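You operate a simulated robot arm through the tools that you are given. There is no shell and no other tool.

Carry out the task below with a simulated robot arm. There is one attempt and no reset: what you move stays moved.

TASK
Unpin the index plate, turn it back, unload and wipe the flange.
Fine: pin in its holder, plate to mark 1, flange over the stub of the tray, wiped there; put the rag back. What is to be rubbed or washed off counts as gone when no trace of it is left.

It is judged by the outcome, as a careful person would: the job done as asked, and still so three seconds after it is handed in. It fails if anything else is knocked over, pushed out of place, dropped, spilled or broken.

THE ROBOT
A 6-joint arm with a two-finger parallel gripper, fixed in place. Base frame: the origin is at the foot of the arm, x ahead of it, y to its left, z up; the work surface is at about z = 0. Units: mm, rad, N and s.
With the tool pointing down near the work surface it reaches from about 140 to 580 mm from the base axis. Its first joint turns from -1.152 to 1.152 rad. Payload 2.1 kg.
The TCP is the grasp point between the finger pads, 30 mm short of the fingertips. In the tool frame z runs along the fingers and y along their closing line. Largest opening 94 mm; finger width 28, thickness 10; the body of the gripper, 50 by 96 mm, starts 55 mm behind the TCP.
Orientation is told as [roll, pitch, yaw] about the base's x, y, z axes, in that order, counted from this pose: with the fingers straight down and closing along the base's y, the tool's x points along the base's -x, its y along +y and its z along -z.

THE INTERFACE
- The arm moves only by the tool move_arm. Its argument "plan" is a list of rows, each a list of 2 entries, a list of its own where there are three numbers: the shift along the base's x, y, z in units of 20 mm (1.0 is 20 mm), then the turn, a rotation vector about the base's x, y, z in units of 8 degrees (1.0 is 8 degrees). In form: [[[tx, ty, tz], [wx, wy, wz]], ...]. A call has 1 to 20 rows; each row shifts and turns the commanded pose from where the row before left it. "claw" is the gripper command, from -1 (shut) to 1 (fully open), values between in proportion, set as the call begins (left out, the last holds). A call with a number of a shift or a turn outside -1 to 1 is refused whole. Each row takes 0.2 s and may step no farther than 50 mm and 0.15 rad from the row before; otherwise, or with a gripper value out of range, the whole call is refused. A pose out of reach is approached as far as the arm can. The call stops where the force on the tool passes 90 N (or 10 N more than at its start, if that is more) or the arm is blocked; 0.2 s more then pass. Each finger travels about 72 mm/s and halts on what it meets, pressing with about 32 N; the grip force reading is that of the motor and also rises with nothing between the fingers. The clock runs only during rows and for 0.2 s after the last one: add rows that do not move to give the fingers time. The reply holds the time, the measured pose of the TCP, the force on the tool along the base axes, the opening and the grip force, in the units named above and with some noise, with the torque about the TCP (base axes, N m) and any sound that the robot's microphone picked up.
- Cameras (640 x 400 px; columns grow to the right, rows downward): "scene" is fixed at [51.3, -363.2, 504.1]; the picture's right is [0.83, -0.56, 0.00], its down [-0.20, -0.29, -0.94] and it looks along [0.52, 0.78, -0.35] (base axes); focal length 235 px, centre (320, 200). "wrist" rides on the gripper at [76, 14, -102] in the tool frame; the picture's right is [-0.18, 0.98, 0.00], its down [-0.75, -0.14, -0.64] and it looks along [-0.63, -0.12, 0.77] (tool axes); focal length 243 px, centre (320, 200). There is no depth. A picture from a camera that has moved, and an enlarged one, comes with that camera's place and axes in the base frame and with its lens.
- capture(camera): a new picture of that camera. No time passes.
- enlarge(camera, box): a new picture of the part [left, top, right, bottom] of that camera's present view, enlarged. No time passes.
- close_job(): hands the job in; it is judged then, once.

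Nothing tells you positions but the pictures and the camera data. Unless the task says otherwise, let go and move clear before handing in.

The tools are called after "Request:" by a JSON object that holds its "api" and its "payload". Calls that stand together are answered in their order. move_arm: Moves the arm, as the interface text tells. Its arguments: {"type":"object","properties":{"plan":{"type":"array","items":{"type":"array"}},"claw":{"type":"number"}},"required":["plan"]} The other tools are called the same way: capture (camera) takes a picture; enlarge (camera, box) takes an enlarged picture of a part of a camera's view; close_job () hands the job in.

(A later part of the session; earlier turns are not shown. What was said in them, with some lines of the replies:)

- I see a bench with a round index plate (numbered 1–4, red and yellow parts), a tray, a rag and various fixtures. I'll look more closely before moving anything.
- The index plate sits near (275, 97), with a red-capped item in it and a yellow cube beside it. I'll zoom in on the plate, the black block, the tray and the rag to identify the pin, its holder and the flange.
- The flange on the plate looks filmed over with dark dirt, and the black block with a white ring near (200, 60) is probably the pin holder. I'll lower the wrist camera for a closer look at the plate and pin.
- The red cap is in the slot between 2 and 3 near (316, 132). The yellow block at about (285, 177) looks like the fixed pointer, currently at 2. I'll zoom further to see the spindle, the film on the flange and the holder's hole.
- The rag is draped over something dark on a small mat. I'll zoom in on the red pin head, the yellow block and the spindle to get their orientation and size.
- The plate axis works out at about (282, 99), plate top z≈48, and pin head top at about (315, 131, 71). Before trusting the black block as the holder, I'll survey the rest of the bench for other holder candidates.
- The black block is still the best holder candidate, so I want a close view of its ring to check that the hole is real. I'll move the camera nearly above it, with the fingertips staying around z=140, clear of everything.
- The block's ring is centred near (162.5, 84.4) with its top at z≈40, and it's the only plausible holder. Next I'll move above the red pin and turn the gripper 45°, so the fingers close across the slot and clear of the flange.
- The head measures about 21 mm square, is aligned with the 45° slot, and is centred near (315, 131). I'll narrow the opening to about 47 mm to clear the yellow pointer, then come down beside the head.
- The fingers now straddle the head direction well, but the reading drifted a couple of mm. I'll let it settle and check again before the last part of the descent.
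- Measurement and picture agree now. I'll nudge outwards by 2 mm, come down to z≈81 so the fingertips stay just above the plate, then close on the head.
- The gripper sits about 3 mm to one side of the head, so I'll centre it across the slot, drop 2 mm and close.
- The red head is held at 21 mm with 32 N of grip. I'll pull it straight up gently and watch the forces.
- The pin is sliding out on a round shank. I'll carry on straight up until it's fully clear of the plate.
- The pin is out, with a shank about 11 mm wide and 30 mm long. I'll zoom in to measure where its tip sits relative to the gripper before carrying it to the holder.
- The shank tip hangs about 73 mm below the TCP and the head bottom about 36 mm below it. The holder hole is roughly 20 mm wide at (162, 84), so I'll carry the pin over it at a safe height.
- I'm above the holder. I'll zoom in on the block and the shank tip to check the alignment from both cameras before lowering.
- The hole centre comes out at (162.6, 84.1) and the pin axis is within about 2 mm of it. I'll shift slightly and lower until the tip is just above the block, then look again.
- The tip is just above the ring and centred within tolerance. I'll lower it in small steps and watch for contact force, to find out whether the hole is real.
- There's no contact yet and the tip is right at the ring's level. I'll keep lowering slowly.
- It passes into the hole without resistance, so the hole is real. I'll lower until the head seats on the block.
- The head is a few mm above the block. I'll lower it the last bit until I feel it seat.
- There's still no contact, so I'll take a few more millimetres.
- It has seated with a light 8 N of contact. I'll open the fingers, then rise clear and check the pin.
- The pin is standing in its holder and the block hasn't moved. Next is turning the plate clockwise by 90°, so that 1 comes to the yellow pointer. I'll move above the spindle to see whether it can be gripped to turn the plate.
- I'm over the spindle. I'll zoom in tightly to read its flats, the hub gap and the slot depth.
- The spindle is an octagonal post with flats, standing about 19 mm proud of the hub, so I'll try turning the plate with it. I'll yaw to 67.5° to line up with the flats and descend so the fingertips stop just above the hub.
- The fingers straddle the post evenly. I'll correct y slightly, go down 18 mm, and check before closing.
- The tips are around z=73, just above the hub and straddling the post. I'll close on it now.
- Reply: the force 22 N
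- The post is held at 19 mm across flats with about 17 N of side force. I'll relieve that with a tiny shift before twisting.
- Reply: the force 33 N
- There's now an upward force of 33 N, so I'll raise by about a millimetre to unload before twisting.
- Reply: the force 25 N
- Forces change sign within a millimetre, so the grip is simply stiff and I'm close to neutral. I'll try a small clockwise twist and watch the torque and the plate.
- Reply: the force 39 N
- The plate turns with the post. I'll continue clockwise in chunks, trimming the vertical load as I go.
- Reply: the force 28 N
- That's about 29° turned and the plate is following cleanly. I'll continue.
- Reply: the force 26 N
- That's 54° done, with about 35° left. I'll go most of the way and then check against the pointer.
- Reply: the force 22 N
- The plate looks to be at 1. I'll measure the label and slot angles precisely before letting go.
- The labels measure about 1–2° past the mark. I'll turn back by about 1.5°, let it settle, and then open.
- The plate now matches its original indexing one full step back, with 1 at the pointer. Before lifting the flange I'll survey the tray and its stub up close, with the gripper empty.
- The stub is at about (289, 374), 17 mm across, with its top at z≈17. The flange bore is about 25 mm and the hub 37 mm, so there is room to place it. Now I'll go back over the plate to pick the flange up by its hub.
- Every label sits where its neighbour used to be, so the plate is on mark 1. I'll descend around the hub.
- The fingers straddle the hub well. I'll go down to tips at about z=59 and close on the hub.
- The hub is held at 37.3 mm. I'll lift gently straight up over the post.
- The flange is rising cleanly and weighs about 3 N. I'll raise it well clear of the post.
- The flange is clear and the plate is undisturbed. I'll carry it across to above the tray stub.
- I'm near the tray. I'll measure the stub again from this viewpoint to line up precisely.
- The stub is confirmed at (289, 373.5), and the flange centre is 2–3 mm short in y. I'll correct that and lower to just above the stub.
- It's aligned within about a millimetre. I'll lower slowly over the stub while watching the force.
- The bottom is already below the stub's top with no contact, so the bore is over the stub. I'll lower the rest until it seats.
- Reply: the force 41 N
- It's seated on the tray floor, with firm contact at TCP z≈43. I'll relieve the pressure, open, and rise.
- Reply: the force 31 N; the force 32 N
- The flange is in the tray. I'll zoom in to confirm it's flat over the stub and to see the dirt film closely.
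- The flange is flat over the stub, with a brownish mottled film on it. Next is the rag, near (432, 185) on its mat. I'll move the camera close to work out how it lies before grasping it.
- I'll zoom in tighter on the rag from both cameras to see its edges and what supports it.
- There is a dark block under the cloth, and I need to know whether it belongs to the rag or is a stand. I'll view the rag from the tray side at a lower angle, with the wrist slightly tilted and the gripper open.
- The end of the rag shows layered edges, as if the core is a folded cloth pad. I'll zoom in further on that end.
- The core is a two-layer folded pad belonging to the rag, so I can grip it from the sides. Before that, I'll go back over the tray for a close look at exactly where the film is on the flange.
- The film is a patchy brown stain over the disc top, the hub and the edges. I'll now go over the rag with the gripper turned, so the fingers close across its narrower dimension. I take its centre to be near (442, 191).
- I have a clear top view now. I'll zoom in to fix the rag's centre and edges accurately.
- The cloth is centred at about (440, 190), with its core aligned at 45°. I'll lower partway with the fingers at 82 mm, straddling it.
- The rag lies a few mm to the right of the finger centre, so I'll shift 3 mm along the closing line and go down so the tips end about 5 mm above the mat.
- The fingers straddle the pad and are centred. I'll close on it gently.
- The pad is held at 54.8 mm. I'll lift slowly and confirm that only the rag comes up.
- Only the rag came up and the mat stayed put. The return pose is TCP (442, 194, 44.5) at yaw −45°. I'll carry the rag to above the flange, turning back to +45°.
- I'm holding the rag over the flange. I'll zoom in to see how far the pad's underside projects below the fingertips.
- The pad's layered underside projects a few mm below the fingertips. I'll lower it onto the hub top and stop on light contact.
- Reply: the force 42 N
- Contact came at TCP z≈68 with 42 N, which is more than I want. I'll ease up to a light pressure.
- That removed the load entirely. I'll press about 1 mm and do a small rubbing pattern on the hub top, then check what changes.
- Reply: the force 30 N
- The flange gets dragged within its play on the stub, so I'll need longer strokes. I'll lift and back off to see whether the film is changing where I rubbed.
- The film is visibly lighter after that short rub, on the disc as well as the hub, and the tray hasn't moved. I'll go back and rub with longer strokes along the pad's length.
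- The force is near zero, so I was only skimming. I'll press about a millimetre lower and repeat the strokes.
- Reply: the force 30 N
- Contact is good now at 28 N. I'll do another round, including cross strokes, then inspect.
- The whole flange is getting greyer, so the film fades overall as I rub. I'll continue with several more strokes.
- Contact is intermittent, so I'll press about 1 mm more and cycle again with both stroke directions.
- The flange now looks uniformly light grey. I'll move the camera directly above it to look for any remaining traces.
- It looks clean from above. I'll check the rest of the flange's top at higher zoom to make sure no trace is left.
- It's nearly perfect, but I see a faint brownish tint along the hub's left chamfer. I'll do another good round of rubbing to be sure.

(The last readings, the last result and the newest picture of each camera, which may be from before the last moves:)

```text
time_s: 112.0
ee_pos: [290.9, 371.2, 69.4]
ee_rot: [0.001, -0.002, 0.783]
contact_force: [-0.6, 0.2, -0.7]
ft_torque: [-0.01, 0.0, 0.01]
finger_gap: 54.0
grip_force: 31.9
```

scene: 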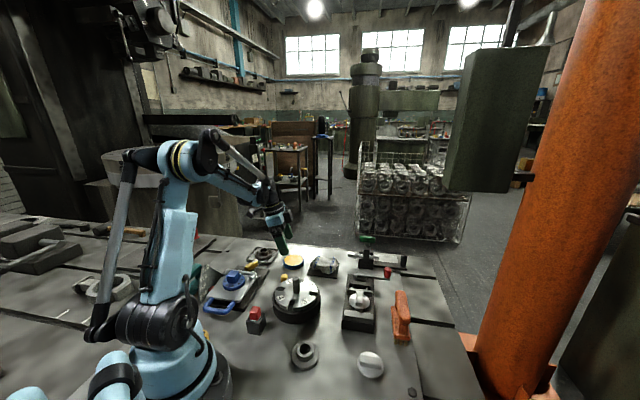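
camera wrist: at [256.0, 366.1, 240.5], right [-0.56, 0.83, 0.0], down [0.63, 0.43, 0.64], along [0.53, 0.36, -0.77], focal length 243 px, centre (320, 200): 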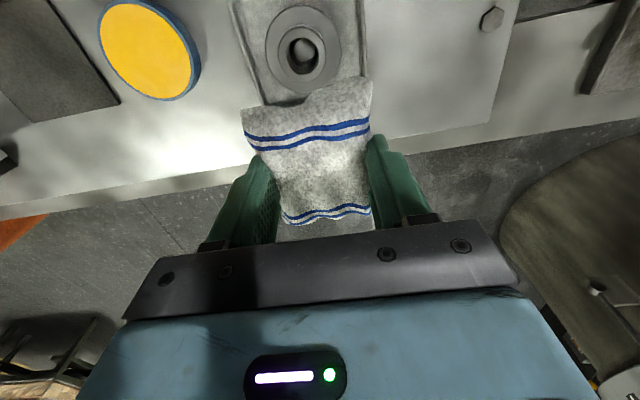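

Request:
{"api": "move_arm", "payload": {"plan": [[[0, 0.08, -0.1], [0, 0, 0]], [[0, 0, -0.1], [0, 0, 0]], [[0, 0, -0.06], [0, 0, 0]], [[0, 0, 0], [0, 0, 0]]]}}

```text
time_s: 113.0
ee_pos: [290.5, 373.3, 64.3]
ee_rot: [0.0, -0.001, 0.782]
contact_force: [0.9, -0.2, 9.3]
ft_torque: [-0.11, 0.01, -0.01]
finger_gap: 53.7
grip_force: 31.4
```

There is light contact at 9 N. I'll rub with several long strokes in both directions.

Request:
{"api": "move_arm", "payload": {"plan": [[[0.25, 0.25, -0.03], [0, 0, 0]], [[0.3, 0.3, 0], [0, 0, 0]], [[-0.35, -0.35, 0], [0, 0, 0]], [[-0.35, -0.35, 0], [0, 0, 0]], [[-0.4, -0.4, 0], [0, 0, 0]], [[0.35, 0.35, 0], [0, 0, 0]], [[0.35, 0.35, 0], [0, 0, 0]], [[0.35, 0.35, 0], [0, 0, 0]], [[-0.35, -0.35, 0], [0, 0, 0]], [[-0.35, -0.35, 0], [0, 0, 0]], [[-0.3, -0.3, 0], [0, 0, 0]], [[0.35, 0.35, 0], [0, 0, 0]], [[0.15, 0.15, 0], [0, 0, 0]]]}}

Request:
{"api": "move_arm", "payload": {"plan": [[[0.25, -0.25, -0.02], [0, 0, 0]], [[-0.25, 0.25, 0], [0, 0, 0]], [[-0.25, 0.25, 0], [0, 0, 0]], [[0.25, -0.25, 0], [0, 0, 0]], [[0.25, -0.25, 0], [0, 0, 0]], [[-0.25, 0.25, 0], [0, 0, 0]], [[0.3, 0.3, 0], [0, 0, 0]], [[0.25, 0.25, 0], [0, 0, 0]], [[-0.35, -0.35, 0], [0, 0, 0]], [[-0.35, -0.35, 0], [0, 0, 0]], [[-0.35, -0.35, 0], [0, 0, 0]], [[0.35, 0.35, 0], [0, 0, 0]], [[0.15, 0.15, 0], [0, 0, 0]]]}}

Request:
{"api": "enlarge", "payload": {"camera": "scene", "box": [240, 225, 290, 270]}}

```text
time_s: 115.8
ee_pos: [289.3, 373.8, 62.5]
ee_rot: [0.002, 0.003, 0.78]
contact_force: [0.0, 1.1, -0.9]
ft_torque: [0.03, 0.0, 0.0]
finger_gap: 54.2
grip_force: 32.5
```

```text
time_s: 118.6
ee_pos: [288.7, 371.6, 62.5]
ee_rot: [0.0, -0.002, 0.781]
contact_force: [-0.1, -0.1, -0.1]
ft_torque: [-0.01, 0.0, 0.03]
finger_gap: 54.0
grip_force: 32.1
```

```text
8.89 times, centred on (265, 248) of scene
camera zoom: at [51.3, -363.2, 504.1], right [0.83, -0.56, 0.0], down [-0.2, -0.29, -0.94], along [0.52, 0.78, -0.35], focal length 2087 px, centre (809, -222)
```

zoom: 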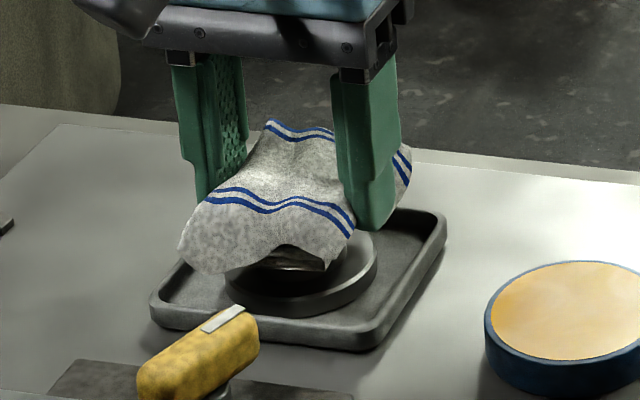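

I'll lift and inspect again from directly above.

Request:
{"api": "move_arm", "payload": {"plan": [[[0, 0, 0.6], [0, 0, 0]], [[0, 0, 1.0], [0, 0, 0]], [[0.3, 0.35, 1.0], [0, 0, 0]], [[0.7, 0.8, 1.0], [0, 0, 0]], [[0.7, 0.8, 0.2], [0, 0, 0]], [[0, 0, 0], [0, 0, 0]]]}}

Request:
{"api": "enlarge", "payload": {"camera": "wrist", "box": [255, 0, 350, 65]}}

Request:
{"api": "enlarge", "payload": {"camera": "wrist", "box": [258, 40, 348, 105]}}

Request:
{"api": "enlarge", "payload": {"camera": "scene", "box": [254, 242, 280, 262]}}

```text
time_s: 120.0
ee_pos: [323.7, 410.6, 140.3]
ee_rot: [0.0, 0.001, 0.783]
contact_force: [0.3, 0.3, -0.9]
ft_torque: [0.03, -0.01, -0.02]
finger_gap: 54.0
grip_force: 31.8
```

```text
6.15 times, centred on (302, 32) of wrist
camera zoom: at [259.8, 367.2, 242.6], right [-0.56, 0.83, 0.0], down [0.63, 0.43, 0.64], along [0.53, 0.36, -0.77], focal length 1493 px, centre (428, 1231)
```

zoom: 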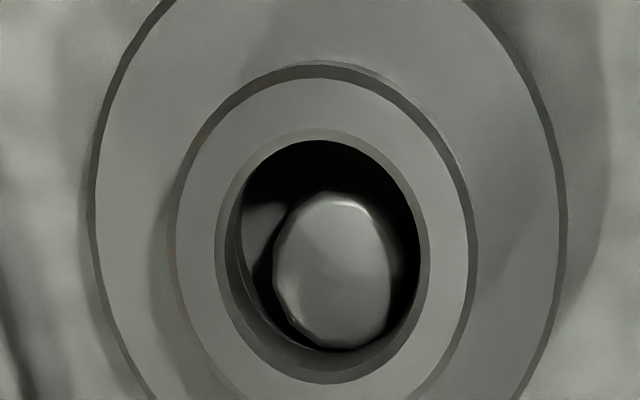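

```text
6.15 times, centred on (303, 72) of wrist
camera zoom: at [259.8, 367.2, 242.6], right [-0.56, 0.83, 0.0], down [0.63, 0.43, 0.64], along [0.53, 0.36, -0.77], focal length 1493 px, centre (425, 985)
```

zoom: 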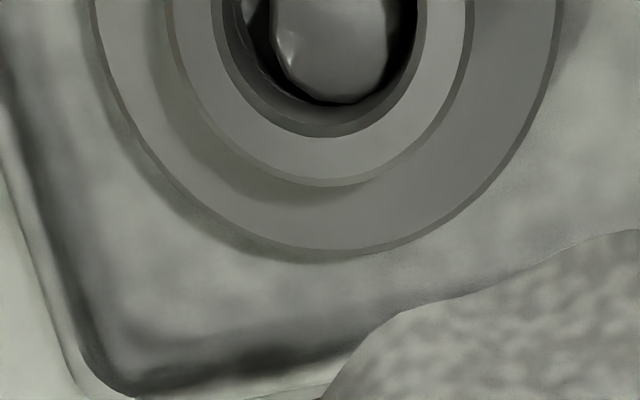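

```text
16.00 times, centred on (267, 252) of scene
camera zoom: at [51.3, -363.2, 504.1], right [0.83, -0.56, 0.0], down [-0.2, -0.29, -0.94], along [0.52, 0.78, -0.35], focal length 3757 px, centre (1168, -632)
```

zoom: 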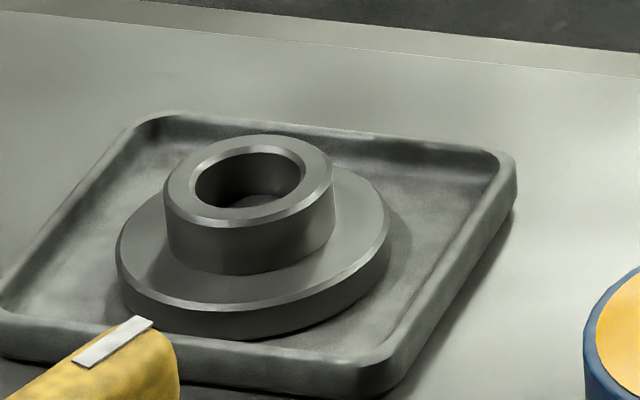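

It looks clean, apart from a slight warm tint on the chamfer facing the yellow tin, which may be a reflection. I'll zoom closer to tell.

Request:
{"api": "enlarge", "payload": {"camera": "wrist", "box": [262, 20, 302, 60]}}

Request:
{"api": "enlarge", "payload": {"camera": "wrist", "box": [300, 0, 345, 40]}}

Request:
{"api": "enlarge", "payload": {"camera": "scene", "box": [258, 246, 272, 260]}}

```text
10.00 times, centred on (282, 40) of wrist
camera zoom: at [259.8, 367.2, 242.6], right [-0.56, 0.83, 0.0], down [0.63, 0.43, 0.64], along [0.53, 0.36, -0.77], focal length 2426 px, centre (700, 1800)
```

zoom: 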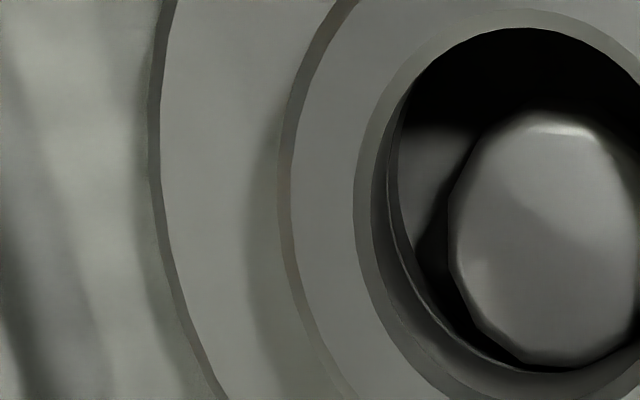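

```text
10.00 times, centred on (322, 20) of wrist
camera zoom: at [259.8, 367.2, 242.6], right [-0.56, 0.83, 0.0], down [0.63, 0.43, 0.64], along [0.53, 0.36, -0.77], focal length 2426 px, centre (295, 2000)
```

zoom: 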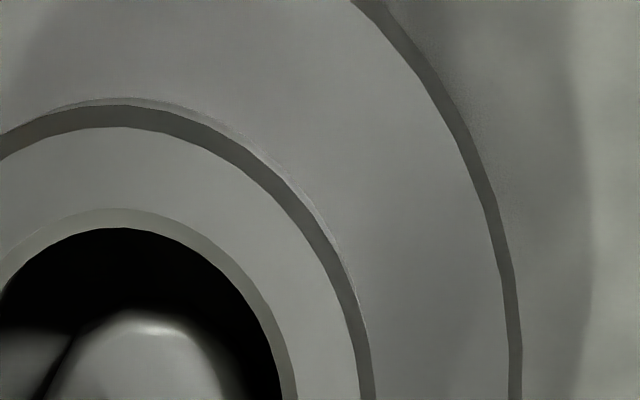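

```text
16.00 times, centred on (265, 253) of scene
camera zoom: at [51.3, -363.2, 504.1], right [0.83, -0.56, 0.0], down [-0.2, -0.29, -0.94], along [0.52, 0.78, -0.35], focal length 3757 px, centre (1200, -648)
```

zoom: 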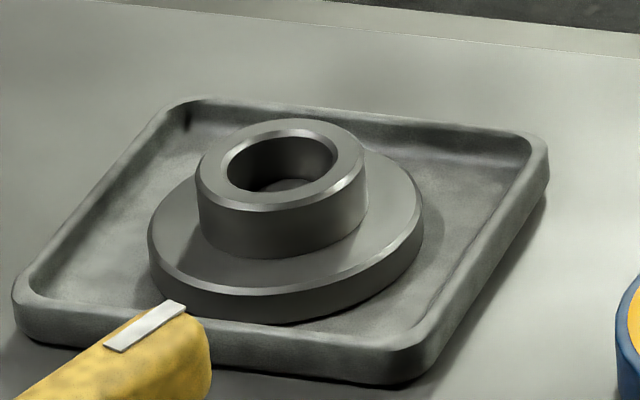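

The tint is only on the chamfer facing the yellow tin and hasn't changed between rubs, so it's a reflection. For safety I'll do one last round with confirmed contact.

Request:
{"api": "move_arm", "payload": {"plan": [[[-0.8, -0.9, 0], [0, 0, 0]], [[-0.9, -0.9, -0.4], [0, 0, 0]], [[0, 0, -0.9], [0, 0, 0]], [[0, 0, -0.9], [0, 0, 0]], [[0, 0, -0.9], [0, 0, 0]], [[0, 0, -0.5], [0, 0, 0]], [[0, 0, -0.15], [0, 0, 0]], [[0, 0, -0.05], [0, 0, 0]], [[0, 0, 0], [0, 0, 0]]]}}

```text
time_s: 122.0
ee_pos: [288.8, 376.1, 63.7]
ee_rot: [0.001, 0.001, 0.781]
contact_force: [-0.3, -0.7, -0.6]
ft_torque: [-0.01, 0.01, 0.03]
finger_gap: 53.9
grip_force: 32.0
```

Request:
{"api": "move_arm", "payload": {"plan": [[[0, -0.05, -0.05], [0, 0, 0]], [[0, 0, -0.04], [0, 0, 0]], [[0, 0, 0], [0, 0, 0]]]}}

```text
time_s: 122.8
ee_pos: [289.7, 375.4, 60.8]
ee_rot: [0.0, 0.001, 0.783]
contact_force: [-0.5, -0.4, -0.1]
ft_torque: [0.0, -0.01, 0.01]
finger_gap: 53.8
grip_force: 32.7
```

There's still no contact at z≈61, so the pad may have shifted up in the grip. I'll look before going lower.

Request:
{"api": "enlarge", "payload": {"camera": "scene", "box": [246, 230, 286, 265]}}

Request:
{"api": "capture", "payload": {"camera": "wrist"}}

```text
11.43 times, centred on (266, 248) of scene
camera zoom: at [51.3, -363.2, 504.1], right [0.83, -0.56, 0.0], down [-0.2, -0.29, -0.94], along [0.52, 0.78, -0.35], focal length 2684 px, centre (937, -343)
```

zoom: 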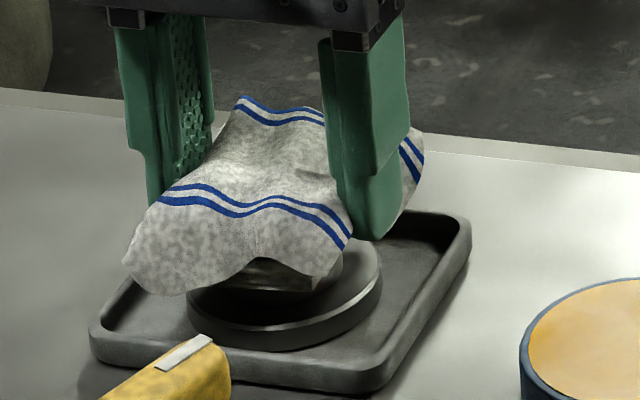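

```text
taken
camera wrist: at [225.6, 330.4, 163.9], right [-0.56, 0.83, 0.0], down [0.63, 0.43, 0.64], along [0.53, 0.36, -0.77], focal length 243 px, centre (320, 200)
```

wrist: 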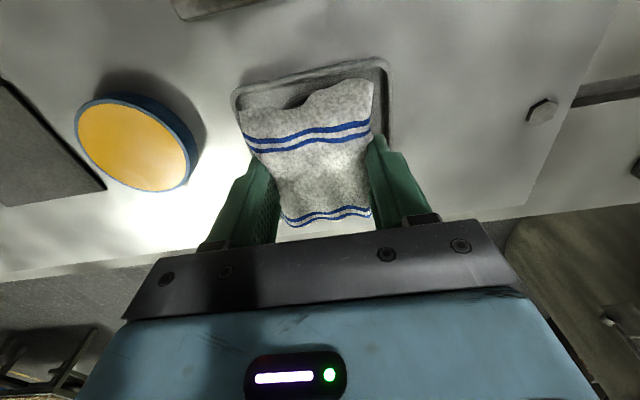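

The fingertips sit outside the hub's radius, so I can go slightly lower safely. I'll ease down until contact registers.

Request:
{"api": "move_arm", "payload": {"plan": [[[0, 0, -0.05], [0, 0, 0]], [[0, 0, -0.04], [0, 0, 0]], [[0, 0, 0], [0, 0, 0]]]}}

```text
time_s: 123.6
ee_pos: [289.8, 375.0, 60.4]
ee_rot: [0.0, 0.002, 0.781]
contact_force: [-4.4, -7.9, 57.7]
ft_torque: [-0.26, 0.1, 0.0]
finger_gap: 54.0
grip_force: 32.2
```

That's firm contact at 58 N. I'll ease up about 0.8 mm and rub.

Request:
{"api": "move_arm", "payload": {"plan": [[[0.2, 0.2, 0.04], [0, 0, 0]], [[0.3, 0.3, 0], [0, 0, 0]], [[-0.35, -0.35, 0], [0, 0, 0]], [[-0.35, -0.35, 0], [0, 0, 0]], [[-0.4, -0.4, 0], [0, 0, 0]], [[0.35, 0.35, 0], [0, 0, 0]], [[0.35, 0.35, 0], [0, 0, 0]], [[0.35, 0.35, 0], [0, 0, 0]], [[-0.35, -0.35, 0], [0, 0, 0]], [[-0.1, -0.1, 0], [0, 0, 0]], [[0.2, -0.2, 0], [0, 0, 0]], [[-0.25, 0.25, 0], [0, 0, 0]], [[-0.2, 0.2, 0], [0, 0, 0]], [[0.25, -0.25, 0], [0, 0, 0]]]}}

Request:
{"api": "move_arm", "payload": {"plan": [[[0, 0, 0.6], [0, 0, 0]], [[0, 0, 1.0], [0, 0, 0]], [[0, 0, 1.0], [0, 0, 0]], [[0.7, 0.75, 1.0], [0, 0, 0]], [[0.8, 0.85, 0.4], [0, 0, 0]], [[0.2, 0.2, 0], [0, 0, 0]], [[0, 0, 0], [0, 0, 0]]]}}

Request:
{"api": "enlarge", "payload": {"camera": "wrist", "box": [255, 0, 350, 65]}}

Request:
{"api": "enlarge", "payload": {"camera": "scene", "box": [254, 242, 280, 262]}}

Request:
{"api": "enlarge", "payload": {"camera": "scene", "box": [240, 200, 300, 250]}}

```text
time_s: 126.6
ee_pos: [285.7, 375.0, 60.7]
ee_rot: [0.005, 0.003, 0.784]
contact_force: [-7.8, -4.2, 35.1]
ft_torque: [-0.25, -0.18, -0.1]
finger_gap: 53.9
grip_force: 32.1
```

```text
time_s: 128.2
ee_pos: [323.6, 411.2, 139.1]
ee_rot: [0.0, 0.001, 0.781]
contact_force: [-0.1, -0.4, -0.8]
ft_torque: [0.0, 0.03, -0.03]
finger_gap: 54.1
grip_force: 31.6
```

```text
6.15 times, centred on (302, 32) of wrist
camera zoom: at [260.3, 367.1, 241.8], right [-0.56, 0.83, 0.0], down [0.63, 0.43, 0.64], along [0.53, 0.36, -0.77], focal length 1493 px, centre (428, 1231)
```

zoom: 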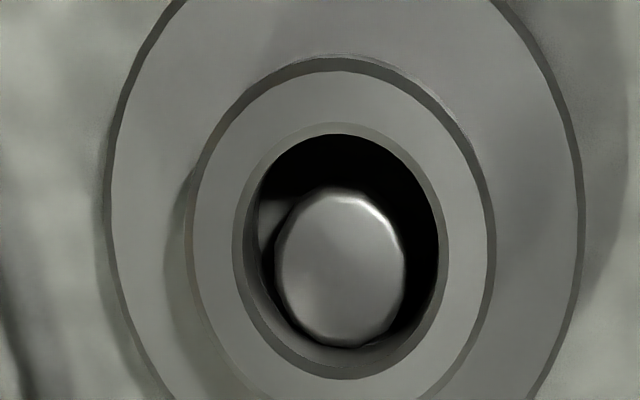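

```text
16.00 times, centred on (267, 252) of scene
camera zoom: at [51.3, -363.2, 504.1], right [0.83, -0.56, 0.0], down [-0.2, -0.29, -0.94], along [0.52, 0.78, -0.35], focal length 3757 px, centre (1168, -632)
```

zoom: 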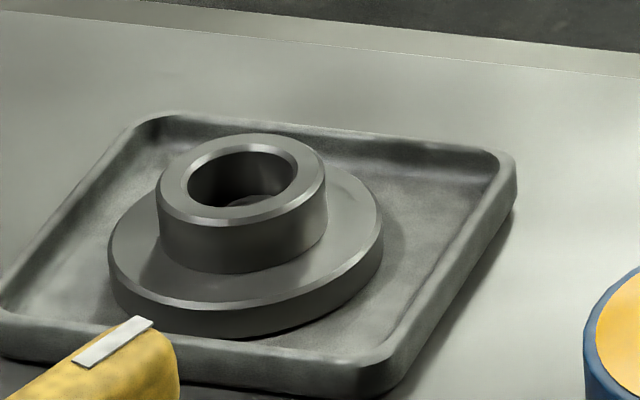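

```text
8.00 times, centred on (270, 225) of scene
camera zoom: at [51.3, -363.2, 504.1], right [0.83, -0.56, 0.0], down [-0.2, -0.29, -0.94], along [0.52, 0.78, -0.35], focal length 1878 px, centre (720, 0)
```

zoom: 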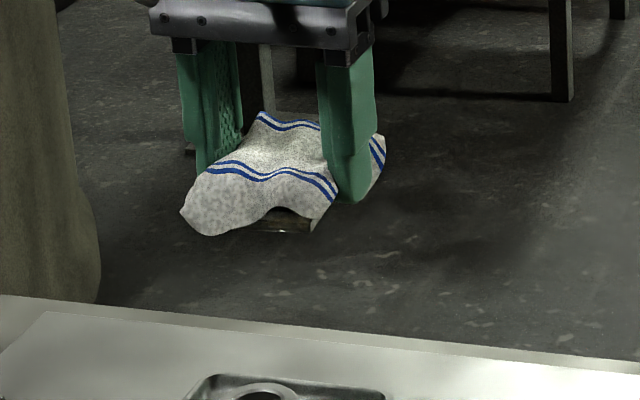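

The flange is clean and still over the stub, with the tray unmoved. Now I'll take the rag back above its mat, at the pose where I picked it up.

Request:
{"api": "move_arm", "payload": {"plan": [[[0.493, -0.906, 0], [0, 0, -0.9375]], [[0.493, -0.906, 0], [0, 0, -0.9375]], [[0.493, -0.906, 0], [0, 0, -0.9375]], [[0.493, -0.906, 0], [0, 0, -0.9375]], [[0.493, -0.906, 0], [0, 0, -0.9375]], [[0.493, -0.906, 0], [0, 0, -0.9375]], [[0.493, -0.906, 0], [0, 0, -0.9375]], [[0.493, -0.906, 0], [0, 0, -0.9375]], [[0.493, -0.906, 0], [0, 0, -0.9375]], [[0.493, -0.906, 0], [0, 0, -0.9375]], [[0.493, -0.906, 0], [0, 0, -0.9375]], [[0.493, -0.906, 0], [0, 0, -0.9375]], [[0, 0, 0], [0, 0, 0]]]}}

Request:
{"api": "capture", "payload": {"camera": "wrist"}}

Request:
{"api": "enlarge", "payload": {"camera": "scene", "box": [285, 205, 365, 290]}}

```text
time_s: 131.0
ee_pos: [443.8, 194.1, 140.2]
ee_rot: [0.002, -0.001, -0.79]
contact_force: [-0.3, 0.0, 0.4]
ft_torque: [0.01, -0.01, 0.02]
finger_gap: 54.0
grip_force: 32.4
```

```text
taken
camera wrist: at [399.6, 257.7, 241.3], right [0.83, 0.56, 0.0], down [0.43, -0.64, 0.64], along [0.36, -0.53, -0.77], focal length 243 px, centre (320, 200)
```

wrist: 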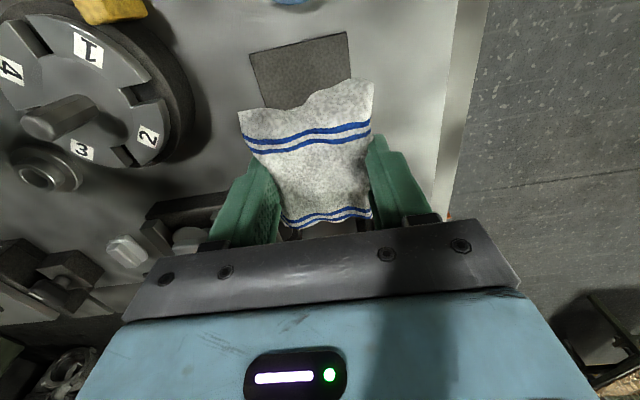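

```text
4.71 times, centred on (325, 248) of scene
camera zoom: at [51.3, -363.2, 504.1], right [0.83, -0.56, 0.0], down [-0.2, -0.29, -0.94], along [0.52, 0.78, -0.35], focal length 1105 px, centre (296, -24)
```

zoom: 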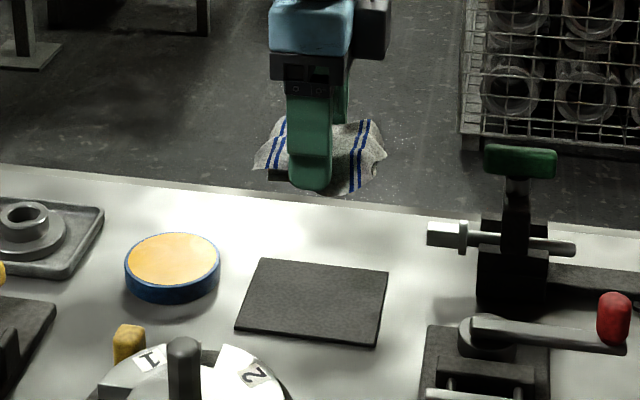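

The mat is clear and aligned below. I'll lower to just above it, biased about 2 mm towards its centre.

Request:
{"api": "move_arm", "payload": {"plan": [[[-0.15, -0.08, -0.9], [0, 0, 0]], [[0, 0, -1.0], [0, 0, 0]], [[0, 0, -1.0], [0, 0, 0]], [[0, 0, -0.9], [0, 0, 0]], [[0, 0, -0.6], [0, 0, 0]], [[0, 0, -0.2], [0, 0, 0]], [[0, 0, 0], [0, 0, 0]]]}}

Request:
{"api": "enlarge", "payload": {"camera": "scene", "box": [300, 235, 350, 290]}}

```text
time_s: 132.6
ee_pos: [439.2, 192.5, 48.8]
ee_rot: [0.0, 0.0, -0.788]
contact_force: [-0.2, 0.8, -1.0]
ft_torque: [0.01, 0.0, -0.02]
finger_gap: 53.8
grip_force: 32.3
```

```text
7.27 times, centred on (325, 262) of scene
camera zoom: at [51.3, -363.2, 504.1], right [0.83, -0.56, 0.0], down [-0.2, -0.29, -0.94], along [0.52, 0.78, -0.35], focal length 1708 px, centre (284, -254)
```

zoom: 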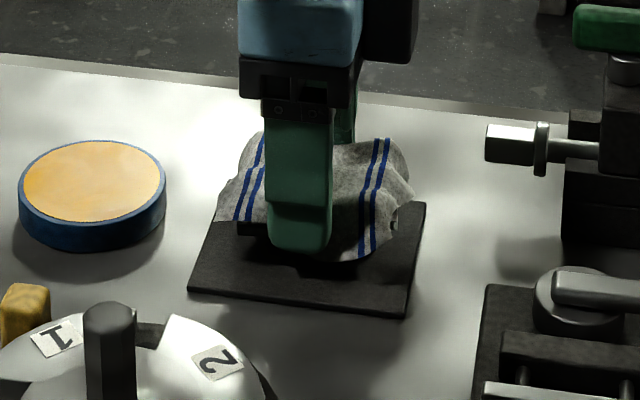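

I'm close to the mat. I'll lower in small steps until I feel it touch.

Request:
{"api": "move_arm", "payload": {"plan": [[[0, 0, -0.15], [0, 0, 0]], [[0, 0, -0.1], [0, 0, 0]], [[0, 0, -0.1], [0, 0, 0]], [[0, 0, 0], [0, 0, 0]]]}}

Request:
{"api": "enlarge", "payload": {"camera": "scene", "box": [300, 235, 350, 290]}}

```text
time_s: 133.6
ee_pos: [439.2, 191.5, 41.2]
ee_rot: [0.0, 0.001, -0.79]
contact_force: [-0.3, -0.3, -0.5]
ft_torque: [0.02, 0.01, 0.0]
finger_gap: 54.0
grip_force: 32.0
```

```text
7.27 times, centred on (325, 262) of scene
camera zoom: at [51.3, -363.2, 504.1], right [0.83, -0.56, 0.0], down [-0.2, -0.29, -0.94], along [0.52, 0.78, -0.35], focal length 1708 px, centre (284, -254)
```

zoom: 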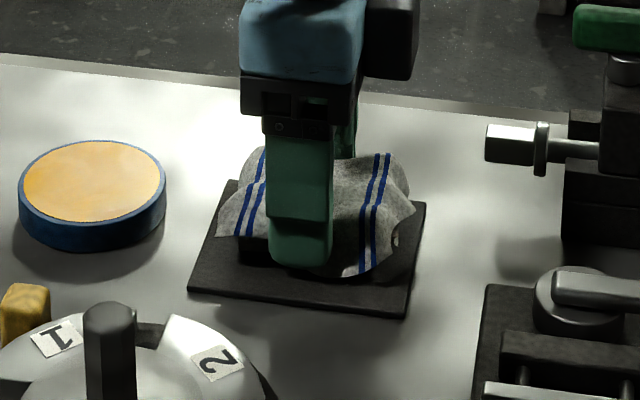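

Request:
{"api": "move_arm", "payload": {"plan": [[[0, 0.02, -0.05], [0, 0, 0]], [[0, 0, -0.05], [0, 0, 0]], [[0, 0, -0.04], [0, 0, 0]], [[0, 0, 0], [0, 0, 0]]]}}

```text
time_s: 134.6
ee_pos: [439.4, 191.8, 38.4]
ee_rot: [-0.001, 0.0, -0.789]
contact_force: [-0.2, -0.7, -0.4]
ft_torque: [-0.01, 0.0, 0.01]
finger_gap: 53.9
grip_force: 32.1
```

No contact yet. I'll go down another 1–2 mm.

Request:
{"api": "move_arm", "payload": {"plan": [[[0, 0, -0.04], [0, 0, 0]], [[0, 0, -0.03], [0, 0, 0]], [[0, 0, 0], [0, 0, 0]]]}}

Request:
{"api": "enlarge", "payload": {"camera": "scene", "box": [305, 250, 345, 285]}}

```text
time_s: 135.4
ee_pos: [438.9, 191.4, 36.9]
ee_rot: [0.001, -0.002, -0.789]
contact_force: [1.7, 0.5, 2.5]
ft_torque: [0.0, 0.08, 0.04]
finger_gap: 53.9
grip_force: 32.4
```

```text
11.43 times, centred on (325, 268) of scene
camera zoom: at [51.3, -363.2, 504.1], right [0.83, -0.56, 0.0], down [-0.2, -0.29, -0.94], along [0.52, 0.78, -0.35], focal length 2684 px, centre (263, -571)
```

zoom: 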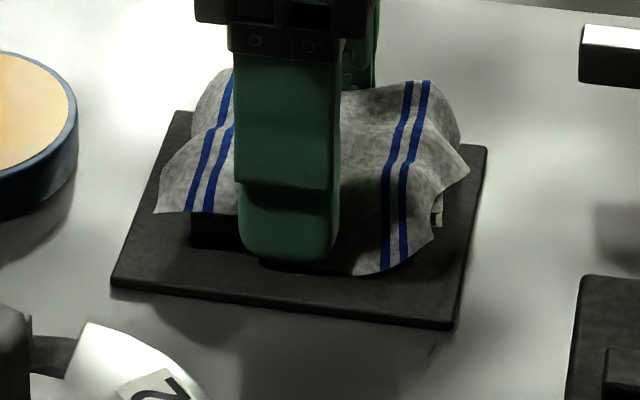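

It's just touching the mat at 2.5 N. I'll release, then rise straight up.

Request:
{"api": "move_arm", "payload": {"plan": [[[0, 0, 0], [0, 0, 0]], [[0, 0, 0], [0, 0, 0]], [[0, 0, 0], [0, 0, 0]]], "claw": 0.75}}

Request:
{"api": "move_arm", "payload": {"plan": [[[0, 0, 0.3], [0, 0, 0]], [[0, 0, 0.6], [0, 0, 0]], [[0, 0, 1.0], [0, 0, 0]], [[0, 0, 1.0], [0, 0, 0]], [[0, 0, 1.0], [0, 0, 0]], [[0, 0, 1.0], [0, 0, 0]], [[0, 0, 1.0], [0, 0, 0]]]}}

Request:
{"api": "capture", "payload": {"camera": "wrist"}}

Request:
{"api": "enlarge", "payload": {"camera": "scene", "box": [300, 245, 350, 285]}}

```text
time_s: 136.2
ee_pos: [438.9, 191.5, 36.9]
ee_rot: [0.0, 0.0, -0.79]
contact_force: [0.4, 0.9, -0.3]
ft_torque: [0.01, -0.02, 0.01]
finger_gap: 82.5
grip_force: 0.1
```

```text
time_s: 137.8
ee_pos: [439.5, 193.4, 156.9]
ee_rot: [0.0, 0.001, -0.79]
contact_force: [0.1, -0.1, 0.8]
ft_torque: [0.01, 0.01, -0.01]
finger_gap: 82.2
grip_force: 0.0
```

```text
taken
camera wrist: at [396.0, 256.2, 257.9], right [0.83, 0.56, 0.0], down [0.43, -0.63, 0.64], along [0.36, -0.53, -0.77], focal length 243 px, centre (320, 200)
```

wrist: 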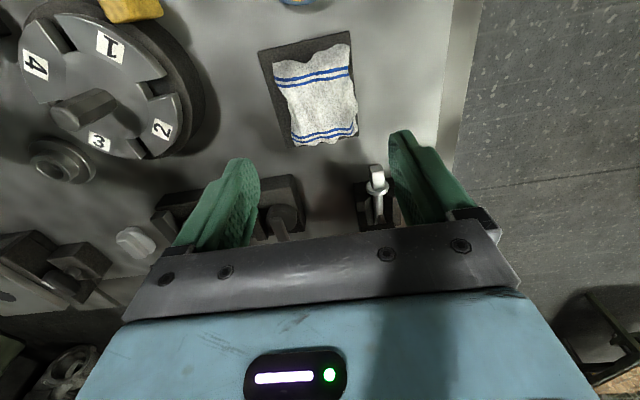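

```text
10.00 times, centred on (325, 265) of scene
camera zoom: at [51.3, -363.2, 504.1], right [0.83, -0.56, 0.0], down [-0.2, -0.29, -0.94], along [0.52, 0.78, -0.35], focal length 2348 px, centre (270, -450)
```

zoom: 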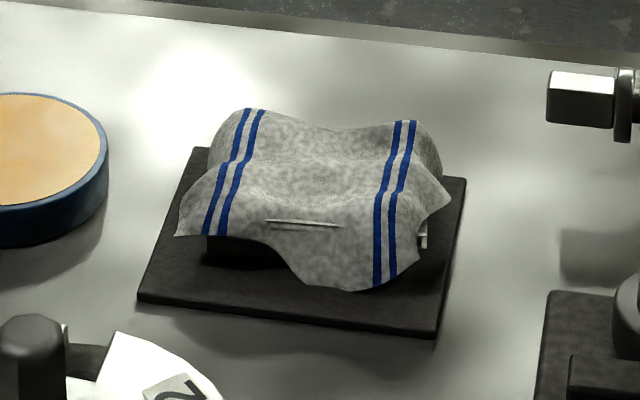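

The rag is back on its mat, just as it lay before. I'll move to where the wrist camera can inspect the flange without obstruction.

Request:
{"api": "move_arm", "payload": {"plan": [[[-0.78, 0.59, 0.17], [0, 0, 0.9375]], [[-0.78, 0.59, 0.17], [0, 0, 0.9375]], [[-0.78, 0.59, 0.17], [0, 0, 0.9375]], [[-0.78, 0.59, 0.17], [0, 0, 0.9375]], [[-0.78, 0.59, 0.17], [0, 0, 0.9375]], [[-0.78, 0.59, 0.17], [0, 0, 0.9375]], [[-0.78, 0.59, 0.17], [0, 0, 0.9375]], [[-0.78, 0.59, 0.17], [0, 0, 0.9375]], [[-0.78, 0.59, 0.17], [0, 0, 0.9375]], [[-0.78, 0.59, 0.17], [0, 0, 0.9375]], [[-0.78, 0.59, 0.17], [0, 0, 0.9375]], [[-0.78, 0.59, 0.17], [0, 0, 0.9375]], [[0, 0, 0], [0, 0, 0]]]}}

Request:
{"api": "capture", "payload": {"camera": "wrist"}}

Request:
{"api": "enlarge", "payload": {"camera": "wrist", "box": [285, 90, 375, 170]}}

Request:
{"api": "enlarge", "payload": {"camera": "scene", "box": [250, 240, 282, 266]}}

```text
time_s: 140.6
ee_pos: [252.5, 333.0, 196.6]
ee_rot: [0.0, -0.001, 0.784]
contact_force: [1.0, 0.5, -0.1]
ft_torque: [-0.01, -0.02, 0.02]
finger_gap: 82.6
grip_force: 0.1
```

```text
taken
camera wrist: at [188.5, 289.6, 297.9], right [-0.56, 0.83, 0.0], down [0.63, 0.43, 0.64], along [0.53, 0.36, -0.77], focal length 243 px, centre (320, 200)
```

wrist: 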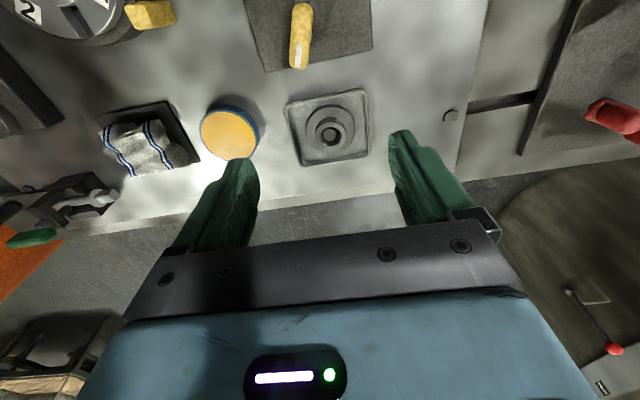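

```text
5.00 times, centred on (330, 130) of wrist
camera zoom: at [188.5, 289.6, 297.9], right [-0.56, 0.83, 0.0], down [0.63, 0.43, 0.64], along [0.53, 0.36, -0.77], focal length 1213 px, centre (270, 550)
```

zoom: 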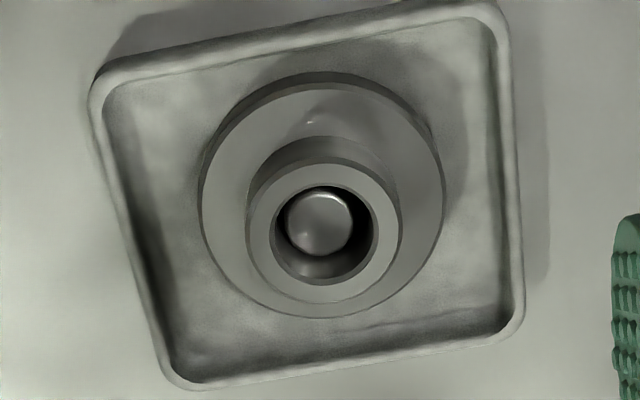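

```text
15.38 times, centred on (266, 253) of scene
camera zoom: at [51.3, -363.2, 504.1], right [0.83, -0.56, 0.0], down [-0.2, -0.29, -0.94], along [0.52, 0.78, -0.35], focal length 3612 px, centre (1151, -615)
```

zoom: 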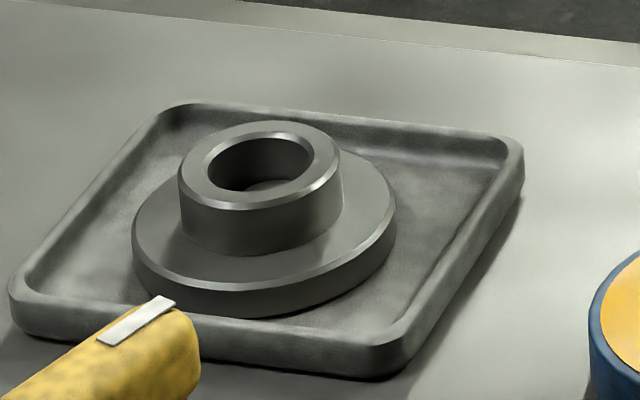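

The flange is clean grey with the stub inside its bore. I'll zoom on one small bright spot and the sides, to be sure it's only a highlight.

Request:
{"api": "enlarge", "payload": {"camera": "wrist", "box": [310, 100, 350, 130]}}

Request:
{"api": "enlarge", "payload": {"camera": "wrist", "box": [308, 120, 358, 158]}}

Request:
{"api": "capture", "payload": {"camera": "scene"}}

```text
13.33 times, centred on (330, 115) of wrist
camera zoom: at [188.5, 289.6, 297.9], right [-0.56, 0.83, 0.0], down [0.63, 0.43, 0.64], along [0.53, 0.36, -0.77], focal length 3235 px, centre (187, 1333)
```

zoom: 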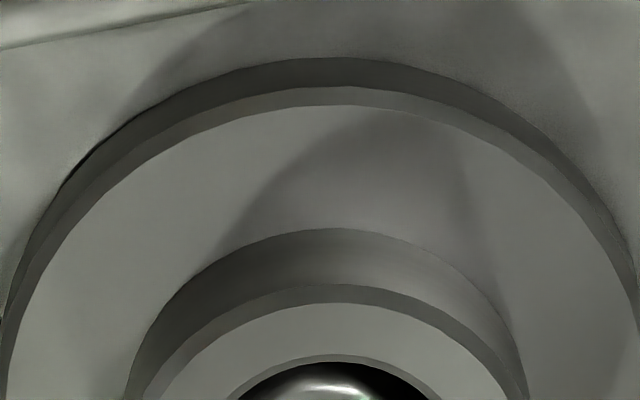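

```text
10.53 times, centred on (333, 139) of wrist
camera zoom: at [188.5, 289.6, 297.9], right [-0.56, 0.83, 0.0], down [0.63, 0.43, 0.64], along [0.53, 0.36, -0.77], focal length 2554 px, centre (183, 842)
```

zoom: 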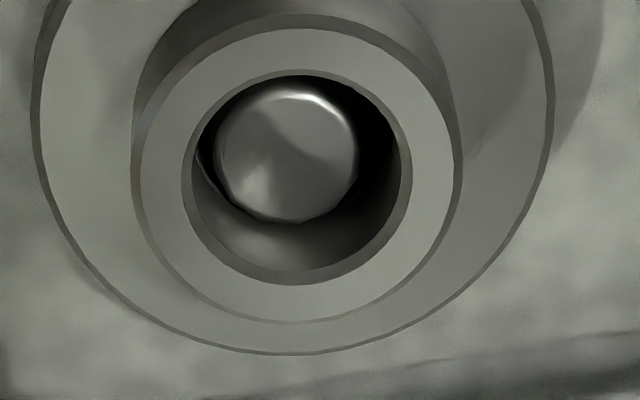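

```text
taken
```

scene: 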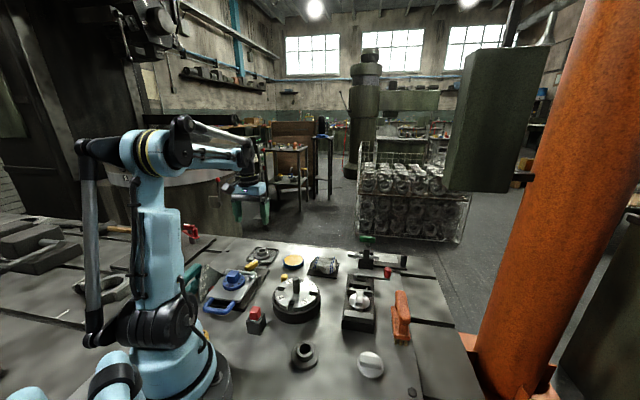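

No traces are left. I'll retreat to a high, clear pose and check the plate, pin, rag and surroundings once more.

Request:
{"api": "move_arm", "payload": {"plan": [[[0.05, -0.5, 1.0], [0, 0, -0.5]], [[0.08, -0.9, 1.0], [0, 0, -0.5]], [[0.08, -0.9, 1.0], [0, 0, -0.5]], [[0.08, -0.9, 1.0], [0, 0, -0.5]], [[0.08, -0.9, 1.0], [0, 0, -0.5]], [[0.08, -0.9, 1.0], [0, 0, -0.5]], [[0.08, -0.9, 1.0], [0, 0, -0.5]], [[0.08, -0.9, 1.0], [0, 0, -0.5]], [[0.08, -0.9, 1.0], [0, 0, -0.5]], [[0.08, -0.9, 1.0], [0, 0, -0.5]], [[0.08, -0.9, 0.8], [0, 0, -0.5]], [[0, 0, 0], [0, 0, 0]]]}}

Request:
{"api": "capture", "payload": {"camera": "wrist"}}

Request:
{"api": "enlarge", "payload": {"camera": "scene", "box": [220, 235, 350, 340]}}

Request:
{"api": "enlarge", "payload": {"camera": "scene", "box": [268, 268, 322, 322]}}

Request:
{"api": "enlarge", "payload": {"camera": "scene", "box": [240, 300, 275, 340]}}

```text
time_s: 143.2
ee_pos: [268.8, 144.9, 412.8]
ee_rot: [-0.002, 0.0, 0.012]
contact_force: [-0.1, -0.1, -0.1]
ft_torque: [0.01, -0.01, -0.02]
finger_gap: 82.5
grip_force: 0.0
```

```text
taken
camera wrist: at [192.6, 157.1, 514.8], right [0.17, 0.99, 0.0], down [0.75, -0.13, 0.64], along [0.63, -0.11, -0.77], focal length 243 px, centre (320, 200)
```

wrist: 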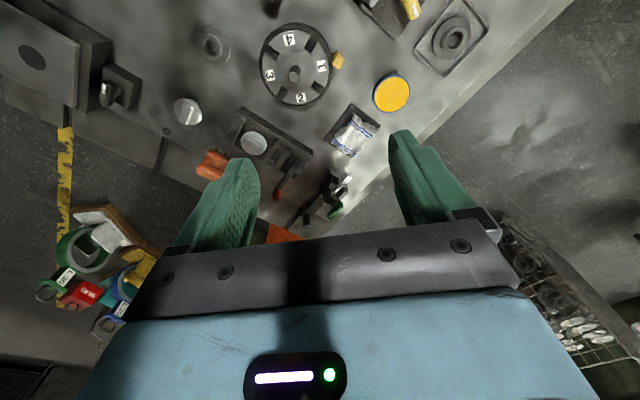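

```text
3.81 times, centred on (285, 288) of scene
camera zoom: at [51.3, -363.2, 504.1], right [0.83, -0.56, 0.0], down [-0.2, -0.29, -0.94], along [0.52, 0.78, -0.35], focal length 894 px, centre (453, -133)
```

zoom: 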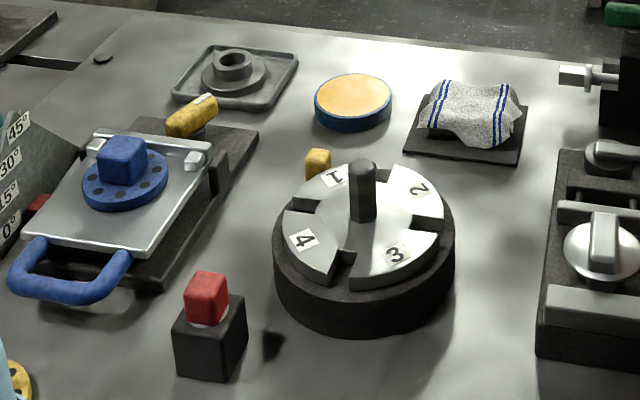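

```text
7.41 times, centred on (295, 295) of scene
camera zoom: at [51.3, -363.2, 504.1], right [0.83, -0.56, 0.0], down [-0.2, -0.29, -0.94], along [0.52, 0.78, -0.35], focal length 1739 px, centre (505, -504)
```

zoom: 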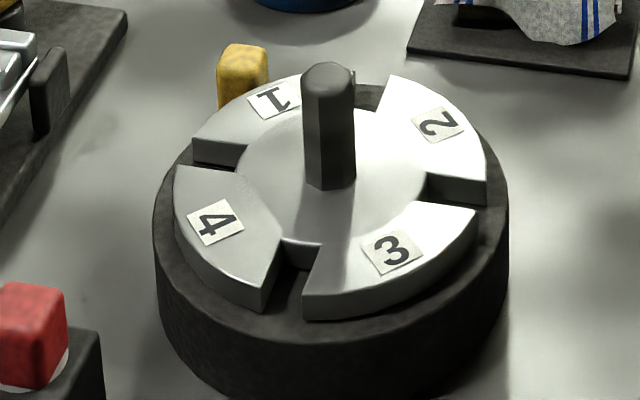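

```text
10.00 times, centred on (258, 320) of scene
camera zoom: at [51.3, -363.2, 504.1], right [0.83, -0.56, 0.0], down [-0.2, -0.29, -0.94], along [0.52, 0.78, -0.35], focal length 2348 px, centre (945, -1000)
```

zoom: 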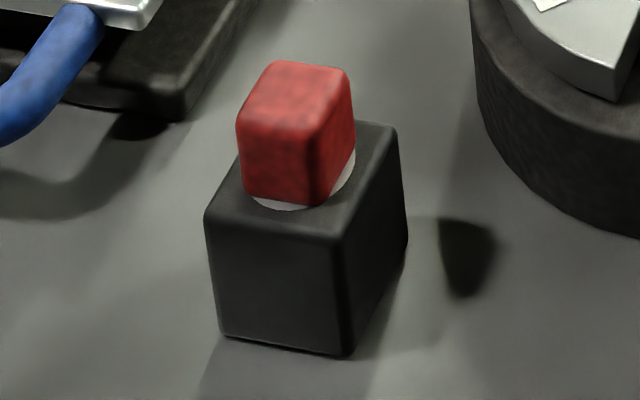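

Everything checks out:
- **Pin:** upright in its holder.
- **Plate:** mark 1 is at the pointer.
- **Flange:** clean and over the tray's stub.
- **Rag:** back on its mat.

Nothing else has moved and the arm is clear, so I'm handing the job in.

Request:
{"api": "close_job", "payload": {}}

```text
The job is handed in.
```

The job is done and handed in; I don't have the judging result.

- **Pin:** it is out of the index plate and standing in its holder, the black block with the ring.
- **Plate:** it is turned back one step, so mark 1 is at the yellow pointer. The number labels line up with their original positions to within about half a degree.
- **Flange:** it sits over the stub in the tray and was wiped there. I saw no brown film left in close-up views from above and from the side. A faint warm tint on one edge looked like a reflection of the yellow tin: it was on the side facing the tin and didn't change with more rubbing.
- **Rag:** it is back on its mat, within a few millimetres of where it lay.

In the final pictures nothing else had moved or been knocked over. The gripper is empty and the arm is parked clear.
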